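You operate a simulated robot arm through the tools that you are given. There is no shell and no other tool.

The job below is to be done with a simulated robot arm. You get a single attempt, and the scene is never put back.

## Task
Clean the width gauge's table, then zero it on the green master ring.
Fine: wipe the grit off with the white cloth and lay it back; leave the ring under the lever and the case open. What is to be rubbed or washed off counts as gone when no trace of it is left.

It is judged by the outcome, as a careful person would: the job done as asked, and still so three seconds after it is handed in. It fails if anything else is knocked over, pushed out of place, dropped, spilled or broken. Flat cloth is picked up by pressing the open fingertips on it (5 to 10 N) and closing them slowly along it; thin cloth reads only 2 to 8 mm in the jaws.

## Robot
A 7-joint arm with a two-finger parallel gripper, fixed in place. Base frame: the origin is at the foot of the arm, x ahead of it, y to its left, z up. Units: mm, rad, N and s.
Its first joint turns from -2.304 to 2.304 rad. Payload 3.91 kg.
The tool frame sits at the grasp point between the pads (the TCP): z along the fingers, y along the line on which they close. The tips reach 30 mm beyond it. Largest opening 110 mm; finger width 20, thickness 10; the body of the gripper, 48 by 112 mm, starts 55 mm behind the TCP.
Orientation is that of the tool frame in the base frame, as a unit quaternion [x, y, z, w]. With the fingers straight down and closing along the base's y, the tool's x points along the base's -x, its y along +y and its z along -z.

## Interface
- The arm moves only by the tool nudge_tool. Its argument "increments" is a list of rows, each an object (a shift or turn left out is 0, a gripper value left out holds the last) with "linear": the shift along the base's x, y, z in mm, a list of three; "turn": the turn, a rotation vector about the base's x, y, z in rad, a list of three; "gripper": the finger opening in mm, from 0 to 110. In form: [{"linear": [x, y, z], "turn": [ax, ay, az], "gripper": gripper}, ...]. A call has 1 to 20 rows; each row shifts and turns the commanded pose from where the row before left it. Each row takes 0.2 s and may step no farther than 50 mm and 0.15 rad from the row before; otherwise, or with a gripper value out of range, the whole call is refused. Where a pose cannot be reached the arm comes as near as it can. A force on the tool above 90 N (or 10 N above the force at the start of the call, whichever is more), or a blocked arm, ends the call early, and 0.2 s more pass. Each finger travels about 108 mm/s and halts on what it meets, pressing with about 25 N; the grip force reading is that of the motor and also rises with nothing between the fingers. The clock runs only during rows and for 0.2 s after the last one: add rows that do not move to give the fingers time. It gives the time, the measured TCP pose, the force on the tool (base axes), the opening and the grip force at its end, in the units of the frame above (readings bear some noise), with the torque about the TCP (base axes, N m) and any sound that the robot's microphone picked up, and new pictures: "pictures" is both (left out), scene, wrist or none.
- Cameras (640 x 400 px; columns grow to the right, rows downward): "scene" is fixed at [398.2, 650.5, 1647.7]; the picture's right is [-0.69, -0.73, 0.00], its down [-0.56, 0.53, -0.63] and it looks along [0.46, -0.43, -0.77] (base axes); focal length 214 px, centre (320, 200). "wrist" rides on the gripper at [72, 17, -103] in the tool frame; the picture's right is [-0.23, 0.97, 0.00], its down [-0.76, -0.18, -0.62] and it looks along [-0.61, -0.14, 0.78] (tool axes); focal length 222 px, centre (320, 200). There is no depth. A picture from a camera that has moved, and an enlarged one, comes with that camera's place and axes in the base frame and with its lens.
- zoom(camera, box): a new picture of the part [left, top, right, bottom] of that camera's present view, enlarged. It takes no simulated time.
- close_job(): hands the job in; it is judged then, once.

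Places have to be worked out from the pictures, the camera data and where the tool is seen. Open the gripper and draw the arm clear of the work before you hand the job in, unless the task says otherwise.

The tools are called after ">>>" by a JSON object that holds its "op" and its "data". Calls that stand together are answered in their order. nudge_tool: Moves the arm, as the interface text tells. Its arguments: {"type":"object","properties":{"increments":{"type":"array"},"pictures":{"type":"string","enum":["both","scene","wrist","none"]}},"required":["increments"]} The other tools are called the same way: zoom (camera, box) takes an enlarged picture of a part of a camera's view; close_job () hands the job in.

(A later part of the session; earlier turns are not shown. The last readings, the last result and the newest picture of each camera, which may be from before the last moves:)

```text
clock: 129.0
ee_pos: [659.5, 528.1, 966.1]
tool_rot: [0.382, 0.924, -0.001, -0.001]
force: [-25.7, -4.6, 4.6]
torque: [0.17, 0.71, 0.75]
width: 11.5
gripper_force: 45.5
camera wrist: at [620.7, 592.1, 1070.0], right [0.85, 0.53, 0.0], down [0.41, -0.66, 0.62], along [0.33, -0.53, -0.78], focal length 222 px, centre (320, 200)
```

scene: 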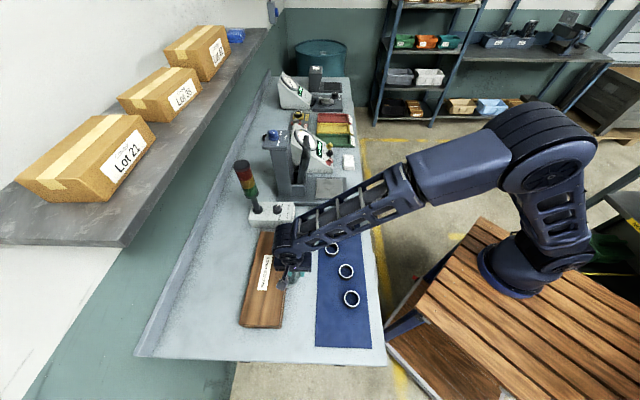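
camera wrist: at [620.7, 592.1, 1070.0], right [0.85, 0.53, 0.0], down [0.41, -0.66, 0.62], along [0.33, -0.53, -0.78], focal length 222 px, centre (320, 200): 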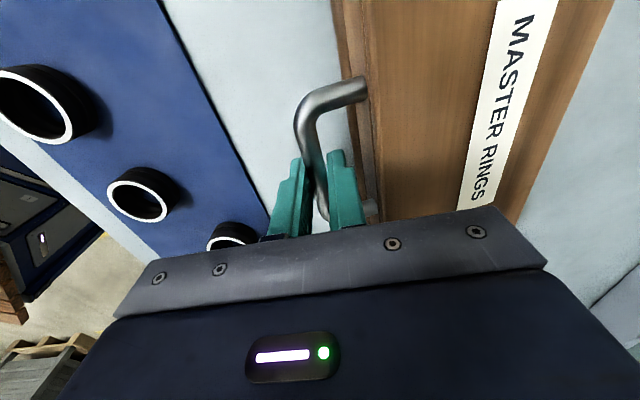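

Lid is opening. Refit: R≈160, hinge n≈990. Continue to ~40°.

>>> {"op": "nudge_tool", "data": {"increments": [{"linear": [1.3, 1.3, 5.5]}, {"linear": [1.4, 1.4, 5.3]}, {"linear": [1.55, 1.55, 5.2]}, {"linear": [1.65, 1.65, 5.0]}, {"linear": [1.75, 1.75, 4.9]}, {"linear": [2.0, 2.0, 4.9]}, {"linear": [2.15, 2.15, 4.7]}, {"linear": [2.25, 2.25, 4.6]}, {"linear": [2.4, 2.4, 4.4]}, {"linear": [2.5, 2.5, 4.2]}, {}], "pictures": "both"}}

```text
clock: 131.4
ee_pos: [679.1, 547.6, 1016.9]
tool_rot: [0.383, 0.924, 0.001, 0.001]
force: [-4.3, -2.0, 3.4]
torque: [0.03, 0.0, 0.67]
width: 11.4
gripper_force: 45.6
camera wrist: at [640.8, 611.7, 1119.1], right [0.85, 0.53, 0.0], down [0.41, -0.66, 0.62], along [0.33, -0.53, -0.78], focal length 222 px, centre (320, 200)
```

scene: 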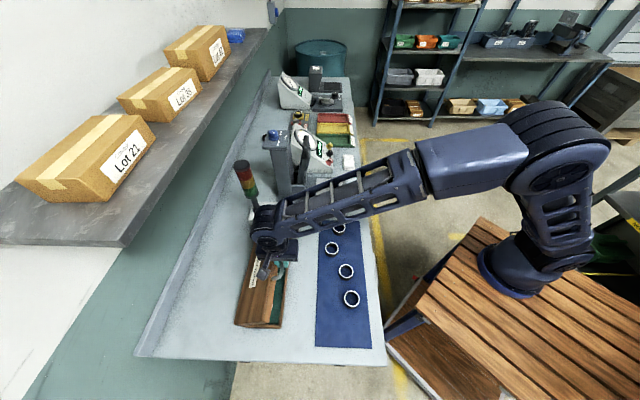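
wrist: 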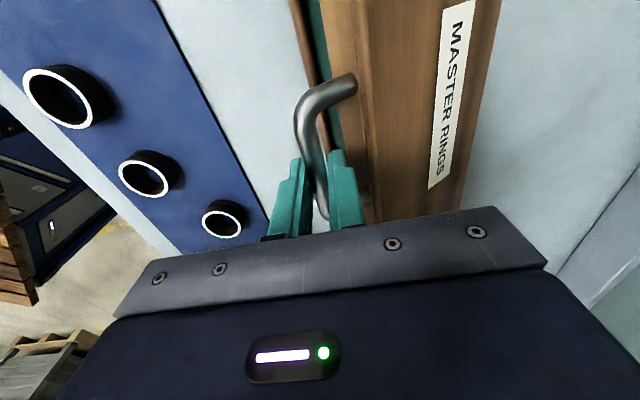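

Forces are near zero. Continue to ~70°.

>>> {"op": "nudge_tool", "data": {"increments": [{"linear": [2.6, 2.6, 4.2]}, {"linear": [2.7, 2.7, 4.1]}, {"linear": [2.8, 2.8, 4.0]}, {"linear": [2.9, 2.9, 3.8]}, {"linear": [3.0, 3.0, 3.7]}, {"linear": [3.05, 3.05, 3.5]}, {"linear": [3.15, 3.15, 3.4]}, {"linear": [3.25, 3.25, 3.2]}, {"linear": [3.3, 3.3, 3.0]}, {"linear": [3.4, 3.4, 2.9]}, {"linear": [3.45, 3.45, 2.7]}, {"linear": [3.5, 3.5, 2.6]}, {"linear": [3.6, 3.6, 2.4]}, {"linear": [3.65, 3.65, 2.1]}, {"linear": [3.7, 3.7, 2.0]}, {}], "pictures": "both"}}

>>> {"op": "zoom", "data": {"camera": "scene", "box": [220, 190, 320, 340]}}

```text
clock: 134.8
ee_pos: [727.9, 596.1, 1063.9]
tool_rot: [0.383, 0.924, 0.001, 0.0]
force: [3.5, -3.7, -1.5]
torque: [0.0, 0.03, 0.35]
width: 11.5
gripper_force: 44.7
camera wrist: at [688.6, 659.8, 1166.6], right [0.85, 0.53, 0.0], down [0.41, -0.66, 0.62], along [0.33, -0.53, -0.78], focal length 222 px, centre (320, 200)
```

scene: 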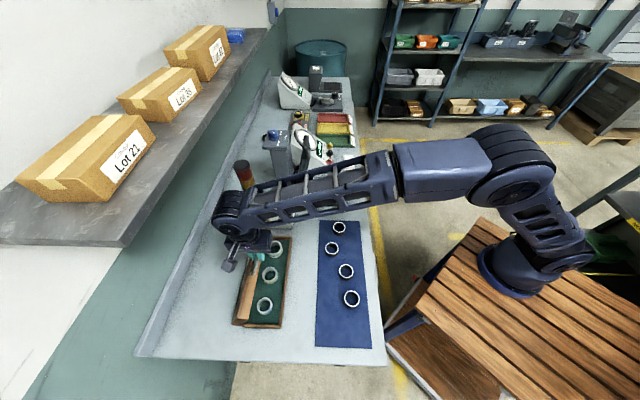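
wrist: 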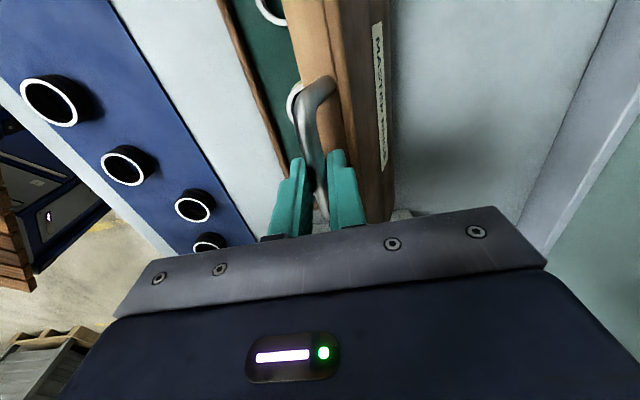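

```text
2.67 times, centred on (270, 265) of scene
camera zoom: at [398.2, 650.5, 1647.7], right [-0.69, -0.73, 0.0], down [-0.56, 0.53, -0.63], along [0.46, -0.43, -0.77], focal length 572 px, centre (453, 27)
```

zoom: 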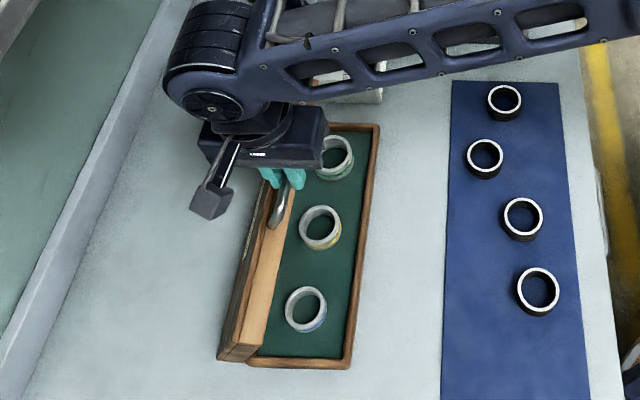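

Inside are three master rings: green (nearest the gauge), yellow, blue. Forces are small; continue the lid to ~90°.

>>> {"op": "nudge_tool", "data": {"increments": [{"linear": [3.75, 3.75, 1.8]}, {"linear": [3.8, 3.8, 1.6]}, {"linear": [3.8, 3.8, 1.4]}, {"linear": [3.85, 3.85, 1.3]}, {"linear": [3.85, 3.85, 1.1]}, {"linear": [3.9, 3.9, 0.9]}, {"linear": [3.9, 3.9, 0.7]}, {"linear": [3.9, 3.9, 0.5]}, {}], "pictures": "both"}}

```text
clock: 136.8
ee_pos: [758.0, 628.0, 1071.9]
tool_rot: [0.382, 0.924, 0.0, 0.0]
force: [1.5, -1.2, 1.3]
torque: [-0.03, -0.22, 0.09]
width: 11.5
gripper_force: 44.6
camera wrist: at [719.7, 691.0, 1175.1], right [0.85, 0.53, 0.0], down [0.41, -0.66, 0.62], along [0.33, -0.53, -0.78], focal length 222 px, centre (320, 200)
```

scene: 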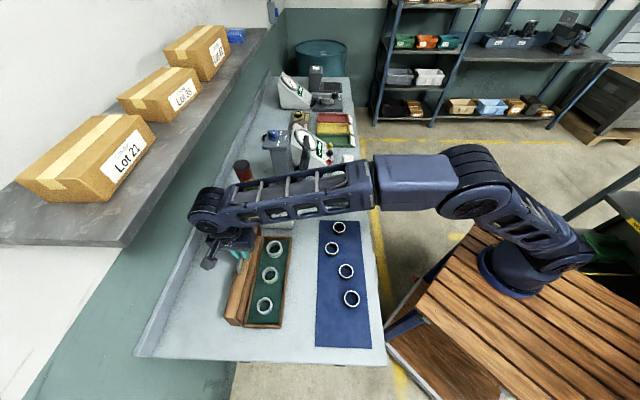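
wrist: 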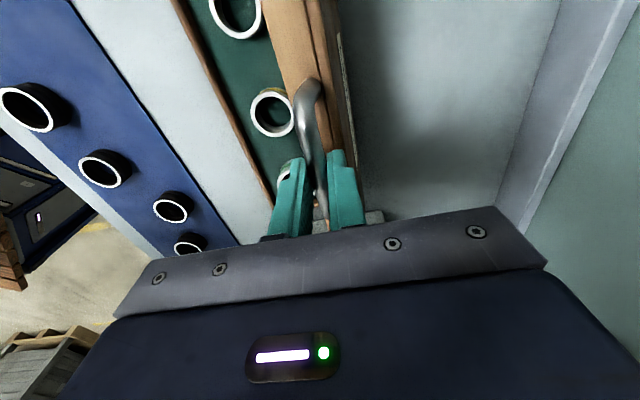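

Lid at ~86° and free. I'll carry it a little past vertical, watching for the end stop or reach limit.

>>> {"op": "nudge_tool", "data": {"increments": [{"linear": [3.9, 3.9, 0.2]}, {"linear": [3.9, 3.9, 0]}, {"linear": [3.9, 3.9, -0.4]}, {"linear": [3.9, 3.9, -0.8]}, {"linear": [3.9, 3.9, -1.0]}, {}], "pictures": "both"}}

```text
clock: 138.2
ee_pos: [776.8, 646.5, 1071.3]
tool_rot: [0.382, 0.924, 0.0, 0.001]
force: [-0.1, 0.7, -0.9]
torque: [-0.08, -0.07, -0.08]
width: 11.7
gripper_force: 44.6
camera wrist: at [738.9, 710.1, 1174.4], right [0.85, 0.53, 0.0], down [0.41, -0.66, 0.62], along [0.33, -0.53, -0.78], focal length 222 px, centre (320, 200)
```

scene: 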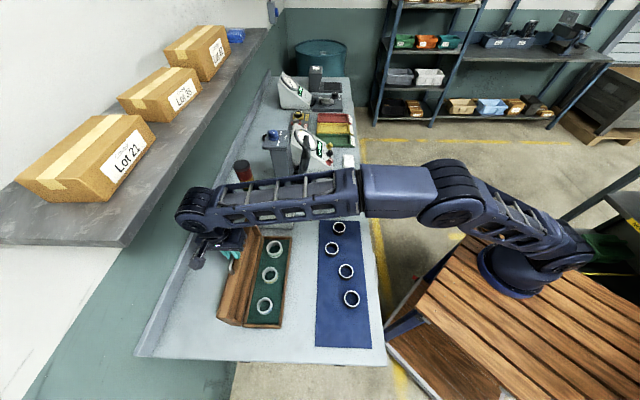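
wrist: 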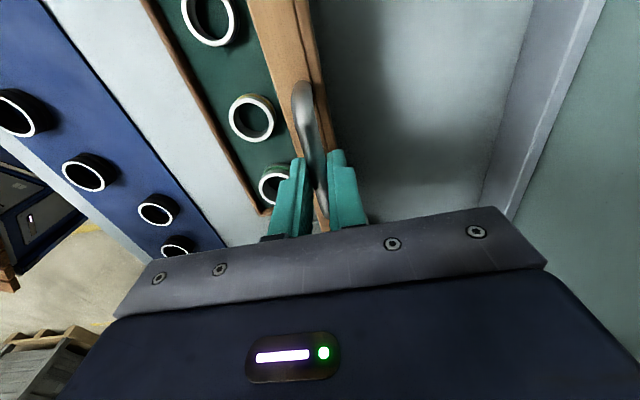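

Past vertical and still free, and the reach is fine. A few more degrees to find its rest stop.

>>> {"op": "nudge_tool", "data": {"increments": [{"linear": [3.8, 3.8, -1.3]}, {"linear": [3.8, 3.8, -1.5]}, {"linear": [3.8, 3.8, -1.7]}, {"linear": [3.8, 3.8, -1.9]}, {}], "pictures": "wrist"}}

```text
clock: 139.4
ee_pos: [792.2, 662.2, 1066.0]
tool_rot: [0.383, 0.924, 0.0, 0.001]
force: [2.3, 3.8, 10.0]
torque: [0.25, -0.02, -0.19]
width: 11.5
gripper_force: 44.9
camera wrist: at [753.9, 725.2, 1169.1], right [0.85, 0.53, 0.0], down [0.41, -0.66, 0.62], along [0.33, -0.53, -0.78], focal length 222 px, centre (320, 200)
```

wrist: 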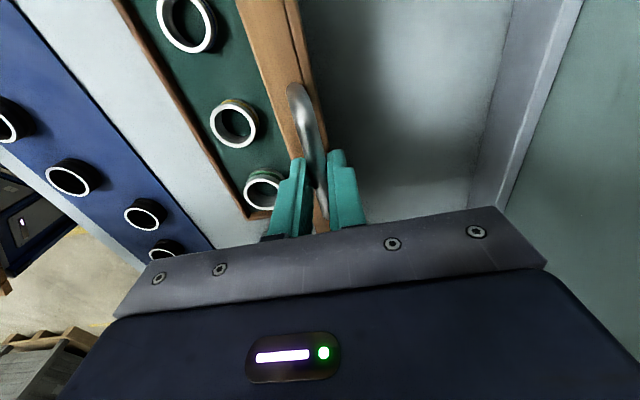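

At ~104° with slight load. I'll release only slightly to see whether the lid stays.

>>> {"op": "nudge_tool", "data": {"increments": [{"gripper": 18}, {"gripper": 24}, {}, {}], "pictures": "wrist"}}

>>> {"op": "zoom", "data": {"camera": "wrist", "box": [220, 60, 440, 230]}}

```text
clock: 140.4
ee_pos: [793.1, 661.6, 1065.5]
tool_rot: [0.383, 0.924, 0.0, -0.001]
force: [1.1, 0.0, -0.4]
torque: [0.01, 0.02, 0.0]
width: 24.3
gripper_force: 0.3
camera wrist: at [754.0, 725.3, 1168.2], right [0.85, 0.53, 0.0], down [0.41, -0.66, 0.62], along [0.33, -0.53, -0.78], focal length 222 px, centre (320, 200)
```

wrist: 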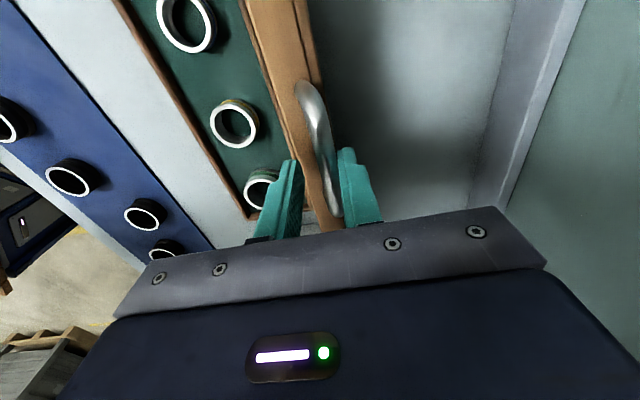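

```text
2.35 times, centred on (330, 145) of wrist
camera zoom: at [754.0, 725.3, 1168.2], right [0.85, 0.53, 0.0], down [0.41, -0.66, 0.62], along [0.33, -0.53, -0.78], focal length 523 px, centre (296, 329)
```

zoom: 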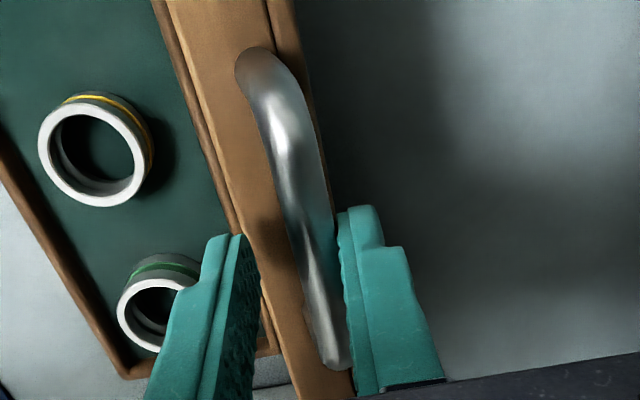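

The lid now leans back on the rear finger. I'll let it follow further back slowly to find its stop.

>>> {"op": "nudge_tool", "data": {"increments": [{"linear": [3, 3, 0]}, {"linear": [3, 3, 0]}, {"linear": [3, 3, 0]}, {}, {}], "pictures": "wrist"}}

>>> {"op": "zoom", "data": {"camera": "wrist", "box": [220, 60, 440, 230]}}

>>> {"op": "zoom", "data": {"camera": "scene", "box": [190, 190, 310, 340]}}

```text
clock: 141.6
ee_pos: [801.2, 670.5, 1065.4]
tool_rot: [0.382, 0.924, 0.0, 0.0]
force: [0.0, -1.1, -0.4]
torque: [0.0, 0.02, -0.02]
width: 24.2
gripper_force: 0.1
camera wrist: at [763.2, 734.2, 1167.3], right [0.85, 0.53, 0.0], down [0.41, -0.66, 0.62], along [0.33, -0.53, -0.78], focal length 222 px, centre (320, 200)
```

wrist: 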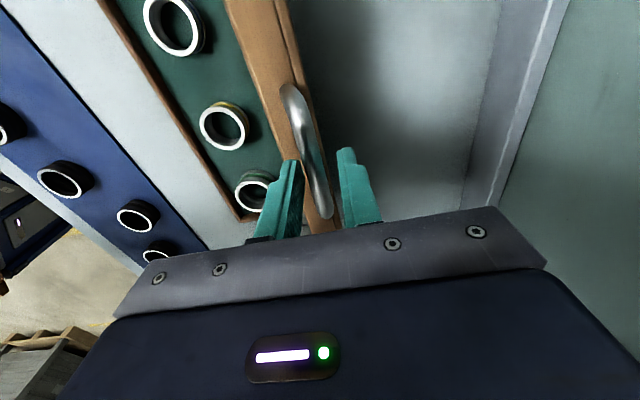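

```text
2.35 times, centred on (330, 145) of wrist
camera zoom: at [763.2, 734.2, 1167.3], right [0.85, 0.53, 0.0], down [0.41, -0.66, 0.62], along [0.33, -0.53, -0.78], focal length 523 px, centre (296, 329)
```

zoom: 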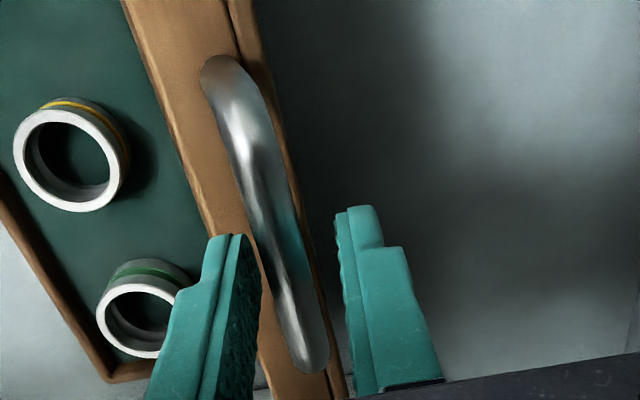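

```text
2.67 times, centred on (250, 265) of scene
camera zoom: at [398.2, 650.5, 1647.7], right [-0.69, -0.73, 0.0], down [-0.56, 0.53, -0.63], along [0.46, -0.43, -0.77], focal length 572 px, centre (507, 27)
```

zoom: 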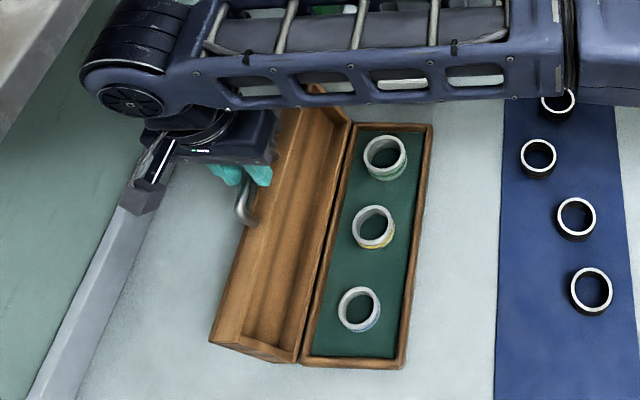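

The lid rests at its own stop (~105°), so the case is open. The overhanging shelf may be close above the wrist, so instead of rising I'll open wider and slide out sideways along the bar (−e1), then come back.

>>> {"op": "nudge_tool", "data": {"increments": [{"linear": [-2.5, -2.5, 0], "gripper": 40}, {"gripper": 46}, {}, {"linear": [-7, 7, 0]}, {"linear": [-7, 7, 0]}, {"linear": [-7, 7, 0]}, {"linear": [-7, 7, 0]}, {"linear": [-7, 7, 0]}, {"linear": [-7, 7, 0]}, {"linear": [-7, 7, 0]}, {"linear": [-7, 7, 0]}, {}], "pictures": "both"}}

>>> {"op": "zoom", "data": {"camera": "wrist", "box": [200, 0, 440, 230]}}

```text
clock: 144.2
ee_pos: [743.1, 724.6, 1063.9]
tool_rot: [0.383, 0.924, -0.001, 0.0]
force: [-0.1, -0.2, 0.1]
torque: [-0.01, 0.01, -0.02]
width: 46.0
gripper_force: 0.1
camera wrist: at [704.7, 788.4, 1167.8], right [0.85, 0.53, 0.0], down [0.41, -0.66, 0.62], along [0.33, -0.53, -0.78], focal length 222 px, centre (320, 200)
```

scene: 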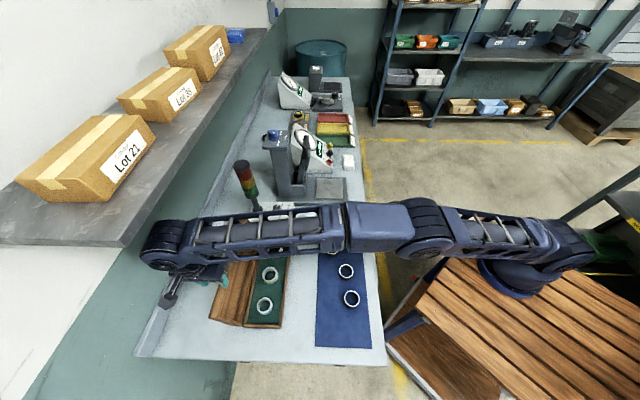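
wrist: 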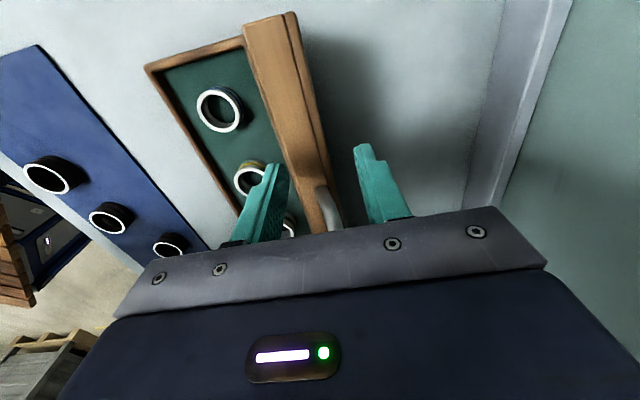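

```text
1.74 times, centred on (320, 115) of wrist
camera zoom: at [704.7, 788.4, 1167.8], right [0.85, 0.53, 0.0], down [0.41, -0.66, 0.62], along [0.33, -0.53, -0.78], focal length 386 px, centre (320, 348)
```

zoom: 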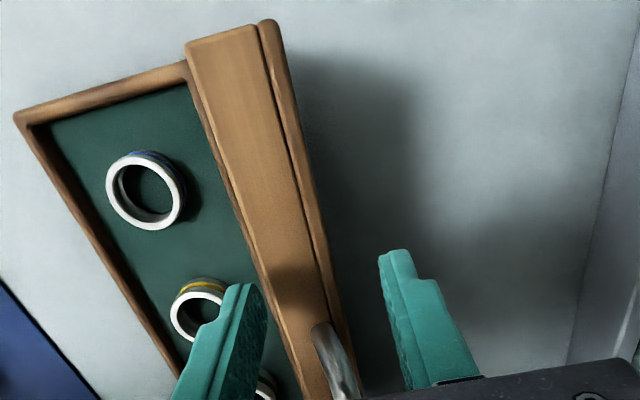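

Clear of the handle, tips still above the lid's edge. I retreat toward the robot over the lid edge, then rise and look at the rings.

>>> {"op": "nudge_tool", "data": {"increments": [{"linear": [-10, -10, 2]}, {"linear": [-20, -20, 4]}, {"linear": [-25, -25, 4]}, {"linear": [-30, -30, 10]}, {"linear": [-30, -30, 20]}, {"linear": [-20, -30, 40]}, {"linear": [20, -30, 40]}, {}], "pictures": "both"}}

>>> {"op": "zoom", "data": {"camera": "scene", "box": [200, 220, 310, 340]}}

>>> {"op": "zoom", "data": {"camera": "wrist", "box": [300, 0, 560, 230]}}

```text
refused: row 6 steps farther than a row can; nothing moved
```

```text
3.33 times, centred on (255, 280) of scene
camera zoom: at [398.2, 650.5, 1647.7], right [-0.69, -0.73, 0.0], down [-0.56, 0.53, -0.63], along [0.46, -0.43, -0.77], focal length 715 px, centre (537, -67)
```

zoom: 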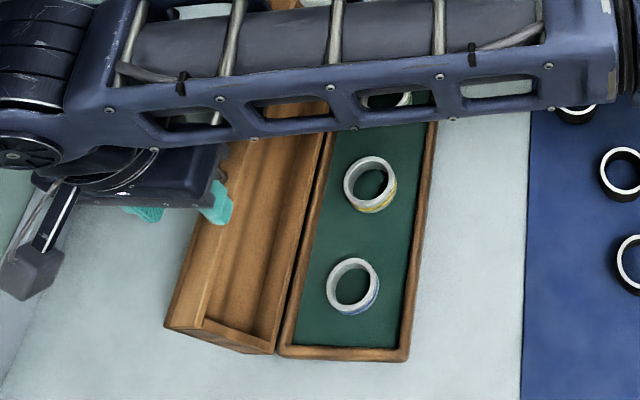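

```text
1.74 times, centred on (430, 115) of wrist
camera zoom: at [704.7, 788.4, 1167.8], right [0.85, 0.53, 0.0], down [0.41, -0.66, 0.62], along [0.33, -0.53, -0.78], focal length 386 px, centre (129, 348)
```

zoom: 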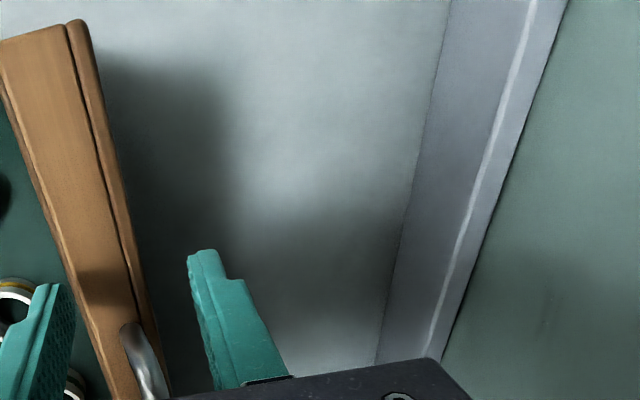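

The call was refused for one oversized row; I resend with smaller steps.

>>> {"op": "nudge_tool", "data": {"increments": [{"linear": [-10, -10, 2]}, {"linear": [-20, -20, 4]}, {"linear": [-25, -25, 4]}, {"linear": [-30, -30, 10]}, {"linear": [-30, -30, 20]}, {"linear": [-15, -25, 35]}, {"linear": [15, -25, 35]}, {"linear": [15, -25, 35]}, {}], "pictures": "both"}}

>>> {"op": "zoom", "data": {"camera": "scene", "box": [200, 220, 310, 340]}}

>>> {"op": "zoom", "data": {"camera": "wrist", "box": [260, 0, 520, 210]}}

```text
clock: 146.2
ee_pos: [644.9, 534.1, 1211.5]
tool_rot: [0.383, 0.924, 0.0, 0.0]
force: [-0.3, -0.5, 0.4]
torque: [-0.03, 0.02, -0.02]
width: 46.1
gripper_force: 0.1
camera wrist: at [606.0, 597.5, 1314.2], right [0.85, 0.53, 0.0], down [0.41, -0.66, 0.62], along [0.33, -0.53, -0.78], focal length 222 px, centre (320, 200)
```

scene: 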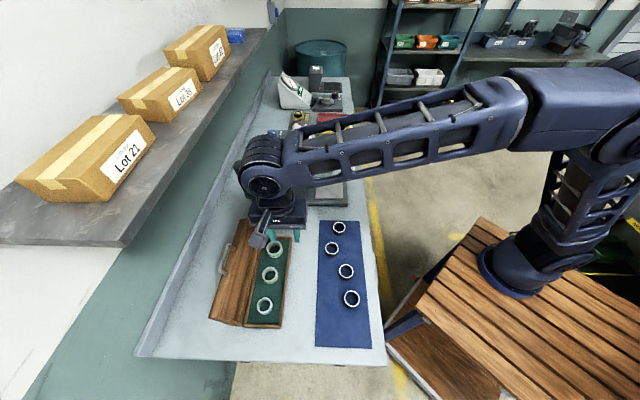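
wrist: 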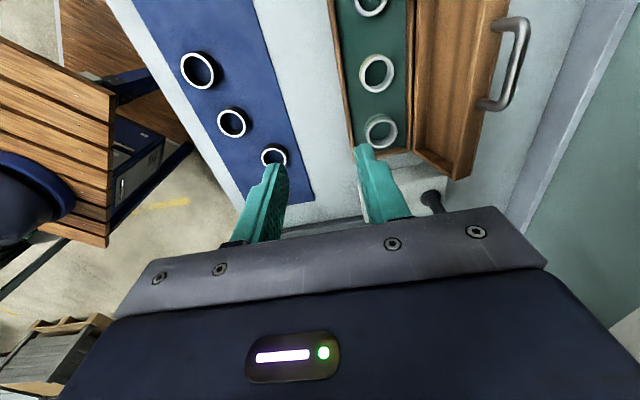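

```text
3.33 times, centred on (255, 280) of scene
camera zoom: at [398.2, 650.5, 1647.7], right [-0.69, -0.73, 0.0], down [-0.56, 0.53, -0.63], along [0.46, -0.43, -0.77], focal length 715 px, centre (537, -67)
```

zoom: 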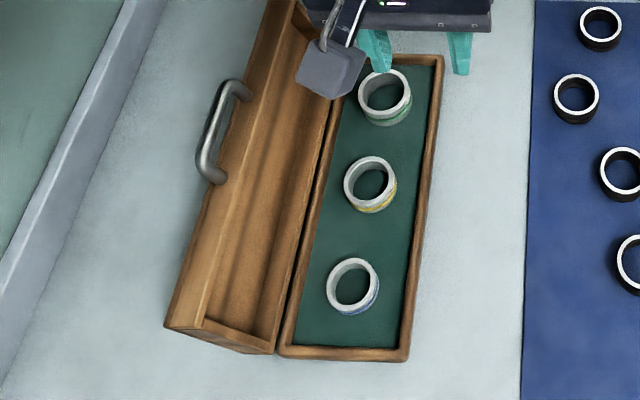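

```text
1.90 times, centred on (390, 105) of wrist
camera zoom: at [606.0, 597.5, 1314.2], right [0.85, 0.53, 0.0], down [0.41, -0.66, 0.62], along [0.33, -0.53, -0.78], focal length 423 px, centre (187, 381)
```

zoom: 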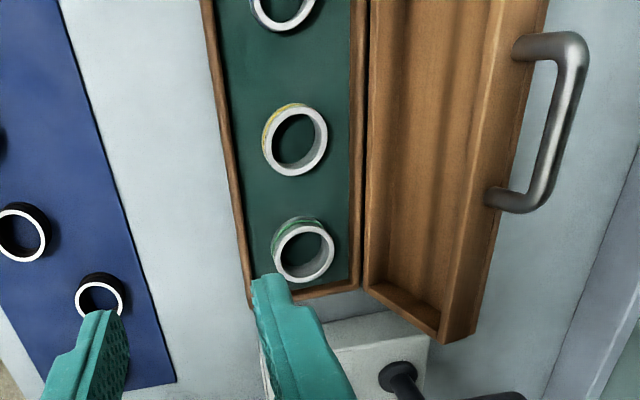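

Case open, all rings in place. The green ring sits near (778,527), about 58 mm in diameter. I yaw +90° and hover above it to look for markings and its height.

>>> {"op": "nudge_tool", "data": {"increments": [{"linear": [8, -0.6, -6], "turn": [0, 0, 0.1428], "gripper": 85}, {"linear": [8, -0.6, -6], "turn": [0, 0, 0.1428]}, {"linear": [8, -0.6, -6], "turn": [0, 0, 0.1428]}, {"linear": [8, -0.6, -6], "turn": [0, 0, 0.1428]}, {"linear": [8, -0.6, -6], "turn": [0, 0, 0.1428]}, {"linear": [8, -0.6, -6], "turn": [0, 0, 0.1428]}, {"linear": [8, -0.6, -6], "turn": [0, 0, 0.1428]}, {"linear": [8, -0.6, -6], "turn": [0, 0, 0.1428]}, {"linear": [8, -0.6, -6], "turn": [0, 0, 0.1428]}, {"linear": [8, -0.6, -6], "turn": [0, 0, 0.1428]}, {"linear": [8, -0.6, -6], "turn": [0, 0, 0.1428]}, {"linear": [0, 0, -40]}, {}], "pictures": "both"}}

>>> {"op": "zoom", "data": {"camera": "wrist", "box": [220, 80, 420, 220]}}

>>> {"op": "zoom", "data": {"camera": "scene", "box": [250, 230, 300, 330]}}

```text
clock: 149.0
ee_pos: [730.3, 526.2, 1104.7]
tool_rot: [-0.382, 0.924, 0.0, 0.0]
force: [0.3, 0.7, -0.6]
torque: [-0.05, -0.02, -0.02]
width: 85.1
gripper_force: 0.1
camera wrist: at [668.1, 487.4, 1206.7], right [-0.53, 0.85, 0.0], down [0.66, 0.41, 0.62], along [0.53, 0.33, -0.78], focal length 222 px, centre (320, 200)
```

scene: 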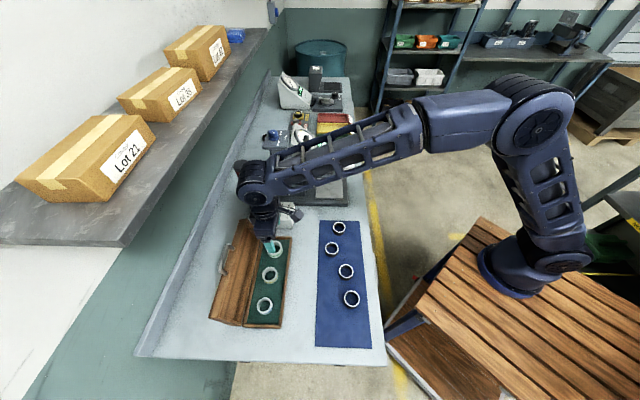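
wrist: 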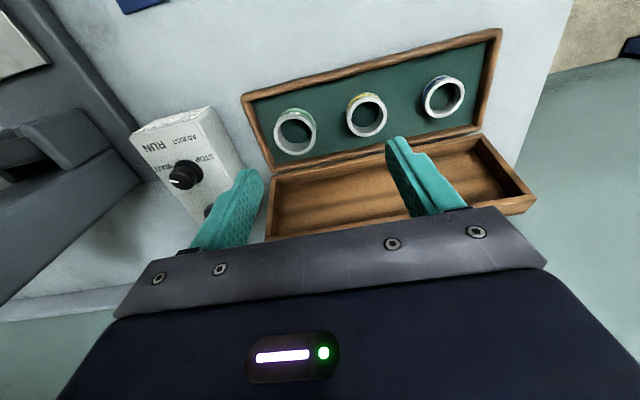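

```text
2.86 times, centred on (320, 150) of wrist
camera zoom: at [668.1, 487.4, 1206.7], right [-0.53, 0.85, 0.0], down [0.66, 0.41, 0.62], along [0.53, 0.33, -0.78], focal length 635 px, centre (320, 343)
```

zoom: 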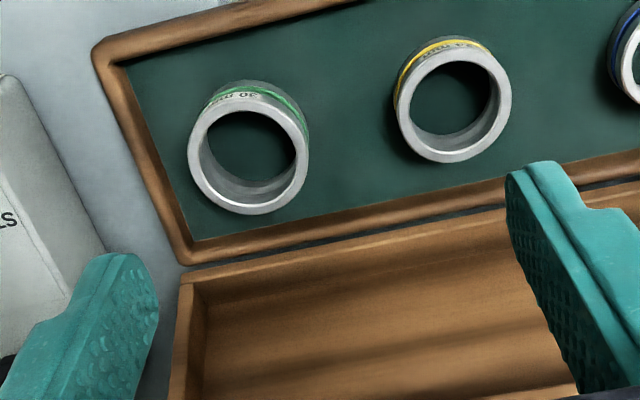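

```text
4.00 times, centred on (275, 280) of scene
camera zoom: at [398.2, 650.5, 1647.7], right [-0.69, -0.73, 0.0], down [-0.56, 0.53, -0.63], along [0.46, -0.43, -0.77], focal length 858 px, centre (500, -120)
```

zoom: 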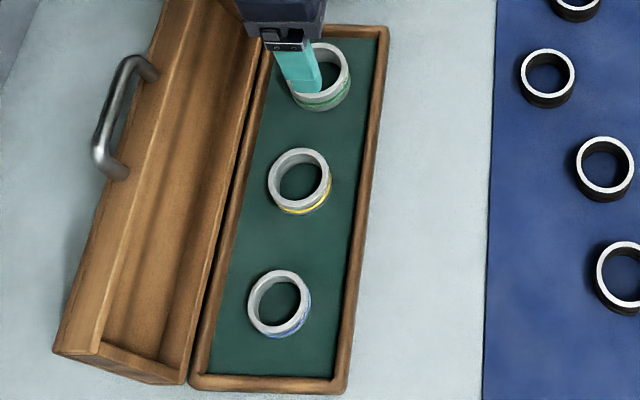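

The ring's side carries an engraved size; zooming in on it.

>>> {"op": "zoom", "data": {"camera": "wrist", "box": [270, 100, 322, 160]}}

>>> {"op": "zoom", "data": {"camera": "wrist", "box": [340, 85, 392, 145]}}

>>> {"op": "zoom", "data": {"camera": "scene", "box": [262, 235, 292, 265]}}

```text
6.67 times, centred on (296, 130) of wrist
camera zoom: at [668.1, 487.4, 1206.7], right [-0.53, 0.85, 0.0], down [0.66, 0.41, 0.62], along [0.53, 0.33, -0.78], focal length 1481 px, centre (480, 667)
```

zoom: 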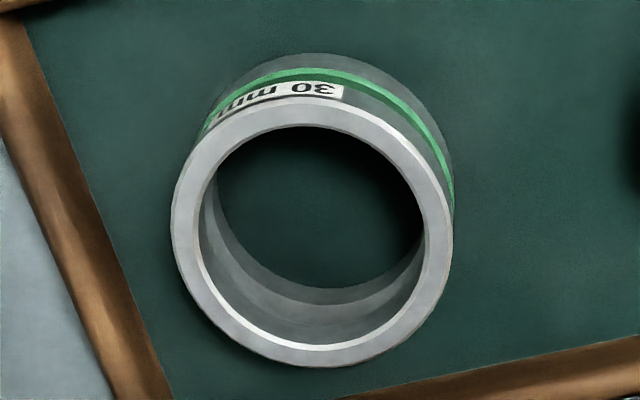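

```text
6.67 times, centred on (366, 115) of wrist
camera zoom: at [668.1, 487.4, 1206.7], right [-0.53, 0.85, 0.0], down [0.66, 0.41, 0.62], along [0.53, 0.33, -0.78], focal length 1481 px, centre (13, 767)
```

zoom: 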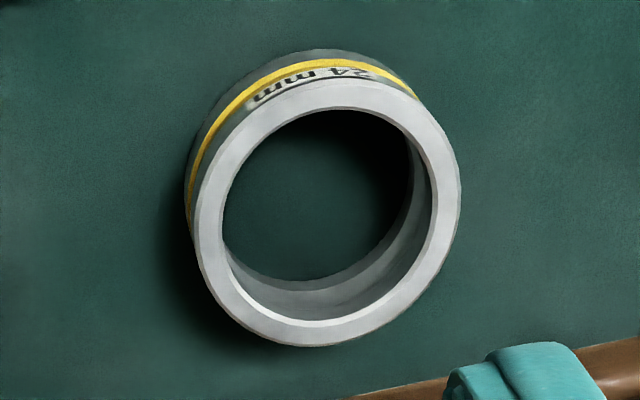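

```text
13.33 times, centred on (277, 250) of scene
camera zoom: at [398.2, 650.5, 1647.7], right [-0.69, -0.73, 0.0], down [-0.56, 0.53, -0.63], along [0.46, -0.43, -0.77], focal length 2860 px, centre (893, -467)
```

zoom: 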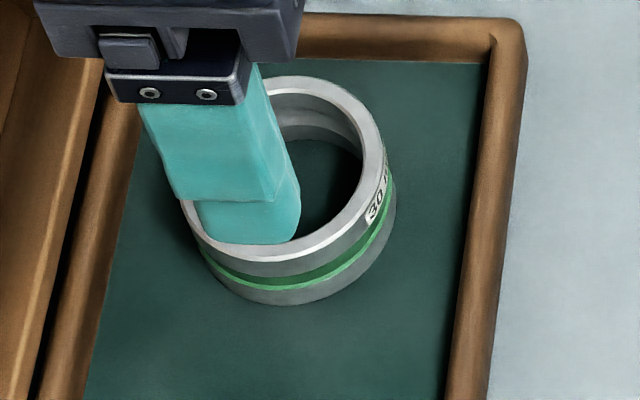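

The green master is 30 mm, which matches the selector's present setting (I'll verify later). I align over the ring at about (780.6,521.8) with 74 mm opening and descend partway to refine.

>>> {"op": "nudge_tool", "data": {"increments": [{"linear": [25, -2.2, -20], "gripper": 74}, {"linear": [25.3, -2.2, -30]}, {"linear": [0, 0, -30]}, {}], "pictures": "both"}}

>>> {"op": "zoom", "data": {"camera": "wrist", "box": [220, 80, 420, 220]}}

>>> {"op": "zoom", "data": {"camera": "scene", "box": [240, 215, 310, 275]}}

```text
clock: 150.0
ee_pos: [783.3, 521.1, 1024.9]
tool_rot: [-0.383, 0.924, 0.0, 0.0]
force: [-0.1, -0.4, 0.3]
torque: [-0.01, 0.0, 0.03]
width: 74.1
gripper_force: 0.1
camera wrist: at [719.2, 482.7, 1128.4], right [-0.53, 0.85, 0.0], down [0.66, 0.41, 0.62], along [0.53, 0.33, -0.78], focal length 222 px, centre (320, 200)
```

scene: 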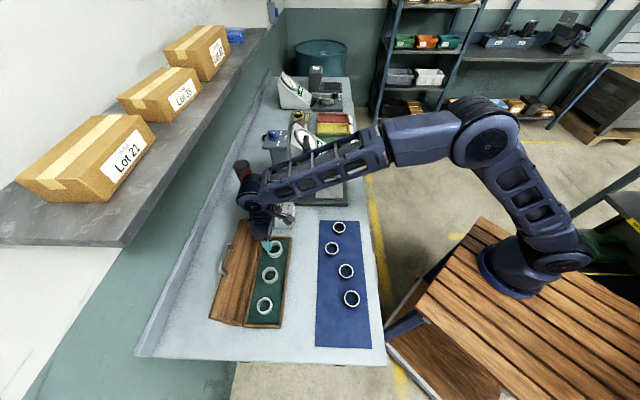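
wrist: 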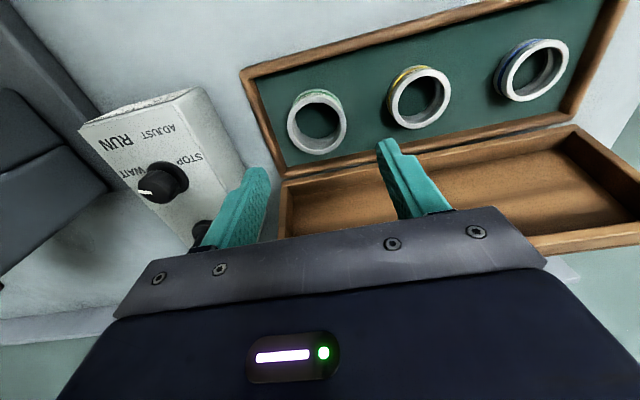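

```text
2.86 times, centred on (320, 150) of wrist
camera zoom: at [719.2, 482.7, 1128.4], right [-0.53, 0.85, 0.0], down [0.66, 0.41, 0.62], along [0.53, 0.33, -0.78], focal length 635 px, centre (320, 343)
```

zoom: 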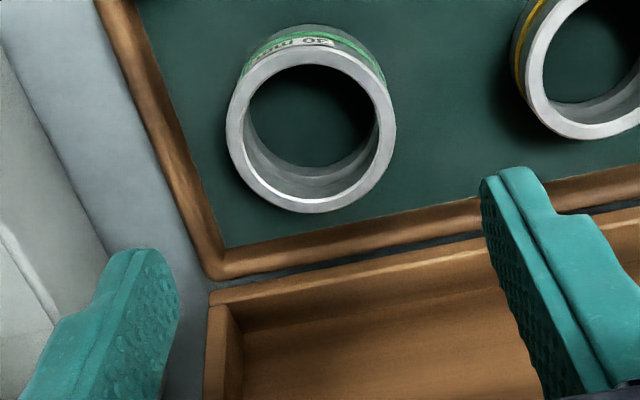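

```text
6.67 times, centred on (275, 245) of scene
camera zoom: at [398.2, 650.5, 1647.7], right [-0.69, -0.73, 0.0], down [-0.56, 0.53, -0.63], along [0.46, -0.43, -0.77], focal length 1430 px, centre (620, -100)
```

zoom: 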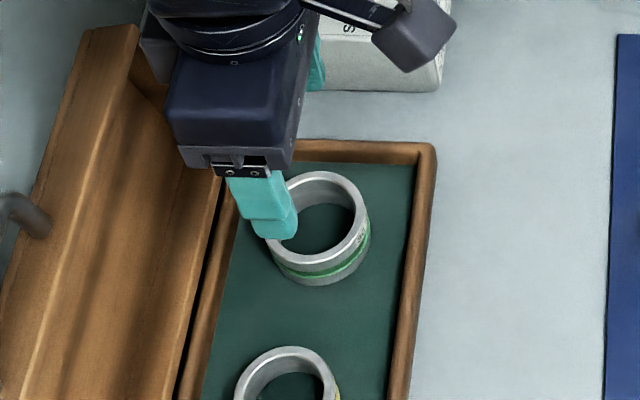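

Ring centre computed at (783,519), inner case wall at e1≈235, so I narrow to 66 mm for clearance and descend around the ring, checking force.

>>> {"op": "nudge_tool", "data": {"increments": [{"linear": [-0.3, -1.6, -20], "gripper": 66}, {"linear": [0, 0, -25]}, {"linear": [0, 0, -15]}, {}], "pictures": "both"}}

>>> {"op": "zoom", "data": {"camera": "wrist", "box": [220, 80, 420, 220]}}

>>> {"op": "zoom", "data": {"camera": "scene", "box": [240, 215, 310, 275]}}

```text
clock: 151.0
ee_pos: [781.1, 520.9, 963.8]
tool_rot: [-0.383, 0.924, 0.0, 0.0]
force: [-0.1, -0.1, 0.7]
torque: [-0.05, 0.0, -0.01]
width: 66.0
gripper_force: 0.1
camera wrist: at [718.9, 482.3, 1067.4], right [-0.53, 0.85, 0.0], down [0.66, 0.41, 0.62], along [0.53, 0.33, -0.78], focal length 222 px, centre (320, 200)
```

scene: 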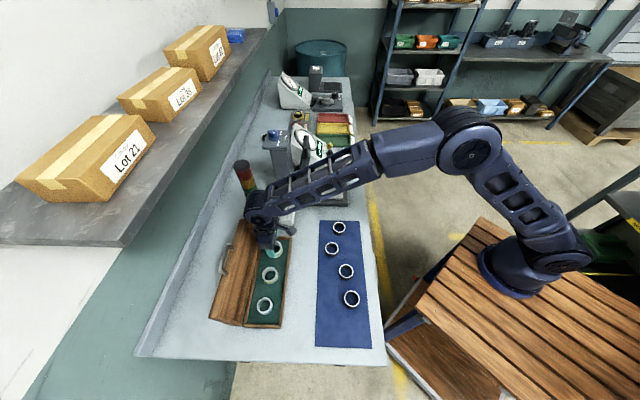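
wrist: 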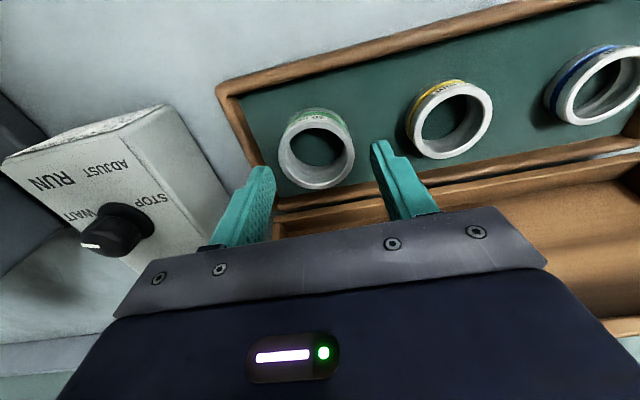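

```text
2.86 times, centred on (320, 150) of wrist
camera zoom: at [718.9, 482.3, 1067.4], right [-0.53, 0.85, 0.0], down [0.66, 0.41, 0.62], along [0.53, 0.33, -0.78], focal length 635 px, centre (320, 343)
```

zoom: 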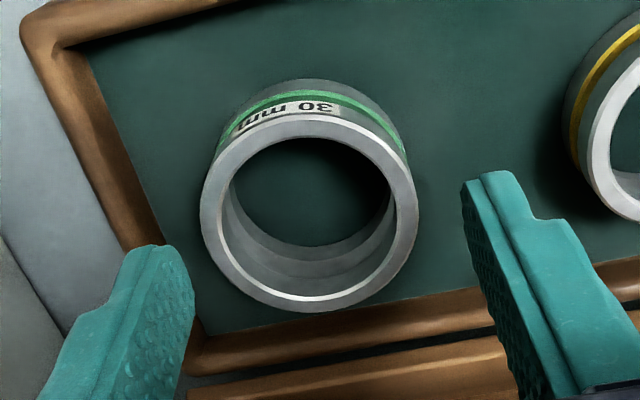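

```text
6.67 times, centred on (275, 245) of scene
camera zoom: at [398.2, 650.5, 1647.7], right [-0.69, -0.73, 0.0], down [-0.56, 0.53, -0.63], along [0.46, -0.43, -0.77], focal length 1430 px, centre (620, -100)
```

zoom: 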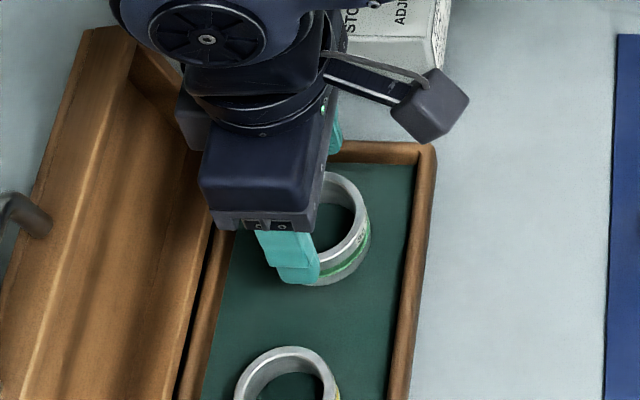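

From the wrist view (most reliable at this range) the ring is ~2 mm toward +e1 and ~3 mm nearer than the TCP; I correct and descend in small steps with force checks.

>>> {"op": "nudge_tool", "data": {"increments": [{"linear": [-0.7, -3.5, 0]}, {"linear": [0, 0, -6]}, {"linear": [0, 0, -4]}, {}], "pictures": "wrist"}}

>>> {"op": "zoom", "data": {"camera": "wrist", "box": [220, 90, 420, 230]}}

```text
clock: 152.0
ee_pos: [780.7, 517.1, 952.7]
tool_rot: [-0.382, 0.924, 0.0, 0.0]
force: [0.3, 0.2, 0.2]
torque: [0.02, 0.0, 0.01]
width: 66.1
gripper_force: 0.2
camera wrist: at [718.2, 478.9, 1056.8], right [-0.53, 0.85, 0.0], down [0.66, 0.41, 0.62], along [0.53, 0.33, -0.78], focal length 222 px, centre (320, 200)
```

wrist: 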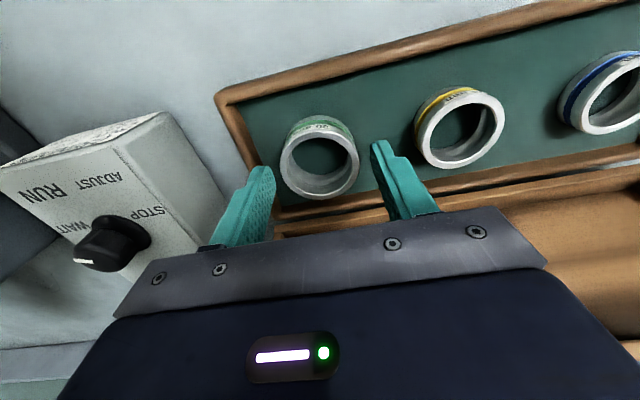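

```text
2.86 times, centred on (320, 160) of wrist
camera zoom: at [718.2, 478.9, 1056.8], right [-0.53, 0.85, 0.0], down [0.66, 0.41, 0.62], along [0.53, 0.33, -0.78], focal length 635 px, centre (320, 314)
```

zoom: 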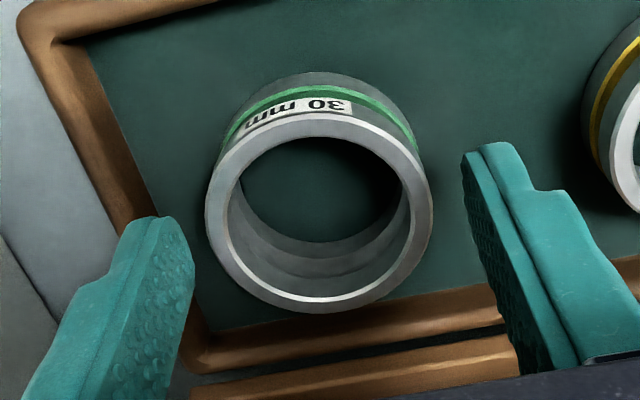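

Well centred now. Descending further to bring the pads along the ring's sides.

>>> {"op": "nudge_tool", "data": {"increments": [{"linear": [0, 0, -5]}, {"linear": [0, 0, -4]}, {"linear": [0, 0, -3]}, {}], "pictures": "wrist"}}

>>> {"op": "zoom", "data": {"camera": "wrist", "box": [220, 90, 420, 230]}}

```text
clock: 153.0
ee_pos: [780.7, 517.5, 942.2]
tool_rot: [-0.382, 0.924, 0.0, -0.001]
force: [0.1, -0.1, 0.7]
torque: [0.02, 0.01, -0.04]
width: 65.9
gripper_force: 0.0
camera wrist: at [717.8, 479.2, 1045.3], right [-0.53, 0.85, 0.0], down [0.66, 0.41, 0.62], along [0.53, 0.33, -0.78], focal length 222 px, centre (320, 200)
```

wrist: 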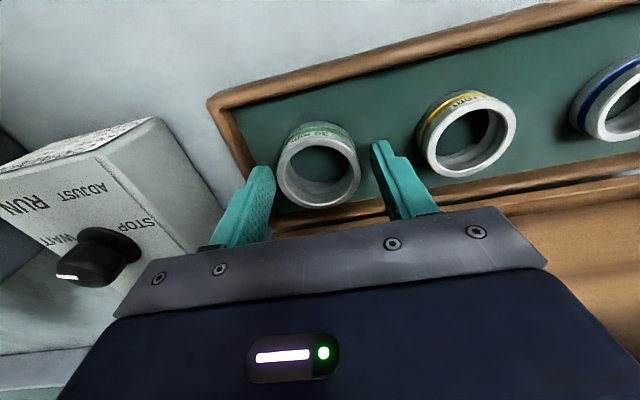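

```text
2.86 times, centred on (320, 160) of wrist
camera zoom: at [717.8, 479.2, 1045.3], right [-0.53, 0.85, 0.0], down [0.66, 0.41, 0.62], along [0.53, 0.33, -0.78], focal length 635 px, centre (320, 314)
```

zoom: 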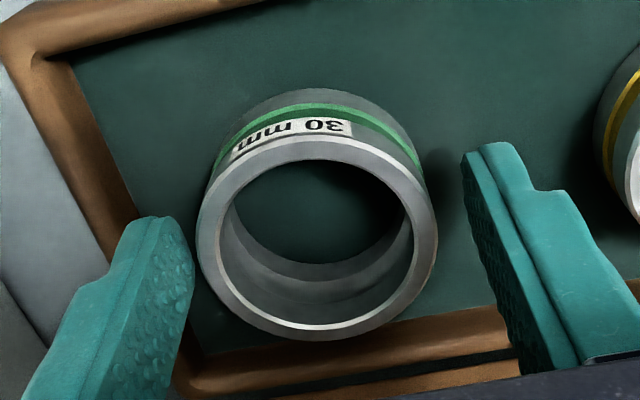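

Nearly there; a small -1.5 mm trim and 3 mm lower, then close on the ring.

>>> {"op": "nudge_tool", "data": {"increments": [{"linear": [-1, -1, -2]}, {"linear": [0, 0, -1.5]}, {"gripper": 60}, {"gripper": 56}, {"gripper": 52}, {"gripper": 48}, {"gripper": 48}, {}], "pictures": "wrist"}}

>>> {"op": "zoom", "data": {"camera": "wrist", "box": [220, 90, 420, 230]}}

```text
clock: 154.8
ee_pos: [778.5, 515.2, 938.8]
tool_rot: [-0.383, 0.924, 0.0, 0.0]
force: [0.9, 0.0, -0.1]
torque: [-0.08, -0.1, -0.04]
width: 56.4
gripper_force: 24.8
camera wrist: at [716.5, 478.1, 1041.9], right [-0.53, 0.85, 0.0], down [0.66, 0.41, 0.62], along [0.53, 0.33, -0.78], focal length 222 px, centre (320, 200)
```

wrist: 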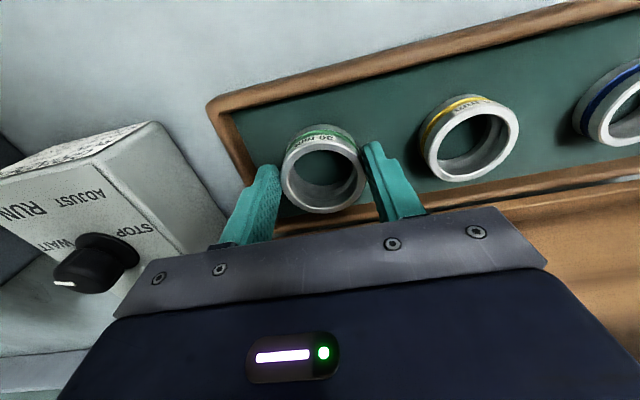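

```text
2.86 times, centred on (320, 160) of wrist
camera zoom: at [716.5, 478.1, 1041.9], right [-0.53, 0.85, 0.0], down [0.66, 0.41, 0.62], along [0.53, 0.33, -0.78], focal length 635 px, centre (320, 314)
```

zoom: 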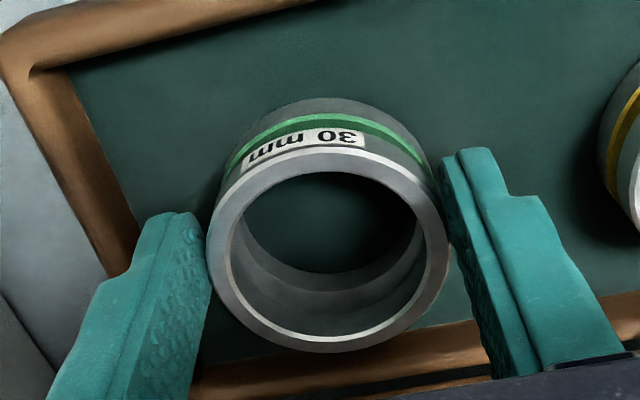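

Ring held, 56.4 mm. Lifting straight up out of the case.

>>> {"op": "nudge_tool", "data": {"increments": [{"linear": [0, 0, 6]}, {"linear": [0, 0, 15]}, {"linear": [0, 0, 30]}, {"linear": [0, 0, 40]}, {"linear": [0, 0, 40]}, {}], "pictures": "both"}}

>>> {"op": "zoom", "data": {"camera": "wrist", "box": [220, 90, 420, 230]}}

>>> {"op": "zoom", "data": {"camera": "scene", "box": [230, 190, 310, 290]}}

```text
clock: 156.2
ee_pos: [781.2, 515.6, 1068.4]
tool_rot: [-0.383, 0.924, 0.0, 0.0]
force: [0.0, -0.3, -1.2]
torque: [-0.03, 0.04, 0.0]
width: 56.2
gripper_force: 24.9
camera wrist: at [717.3, 477.9, 1171.6], right [-0.53, 0.85, 0.0], down [0.66, 0.41, 0.62], along [0.53, 0.33, -0.78], focal length 222 px, centre (320, 200)
```

scene: 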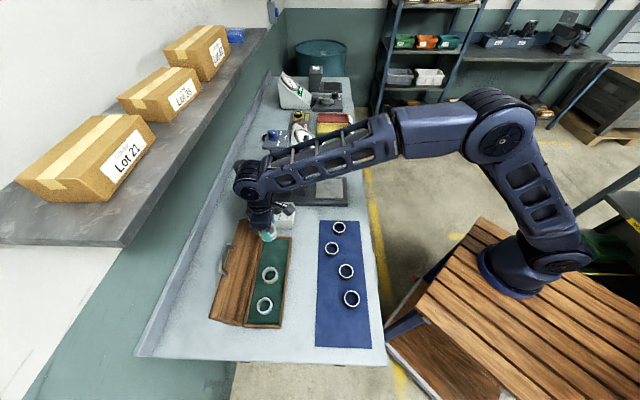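
wrist: 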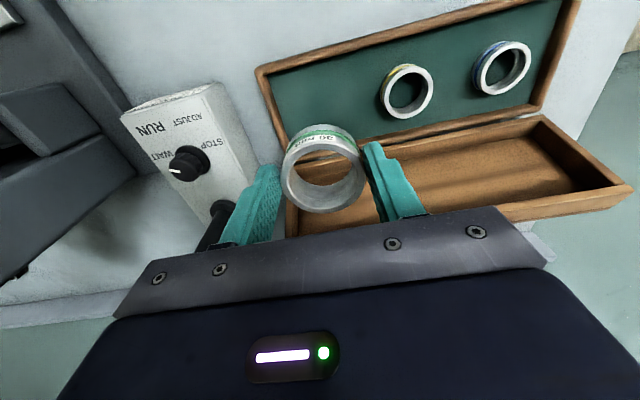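

```text
2.86 times, centred on (320, 160) of wrist
camera zoom: at [717.3, 477.9, 1171.6], right [-0.53, 0.85, 0.0], down [0.66, 0.41, 0.62], along [0.53, 0.33, -0.78], focal length 635 px, centre (320, 314)
```

zoom: 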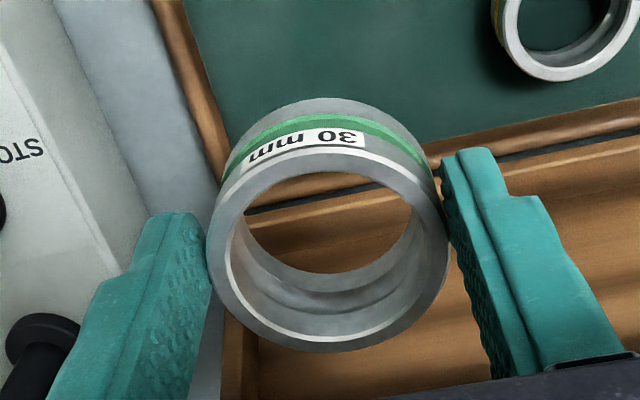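

```text
4.00 times, centred on (270, 240) of scene
camera zoom: at [398.2, 650.5, 1647.7], right [-0.69, -0.73, 0.0], down [-0.56, 0.53, -0.63], along [0.46, -0.43, -0.77], focal length 858 px, centre (520, 40)
```

zoom: 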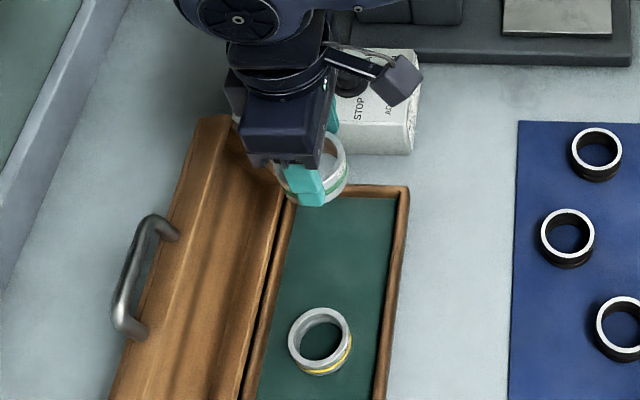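

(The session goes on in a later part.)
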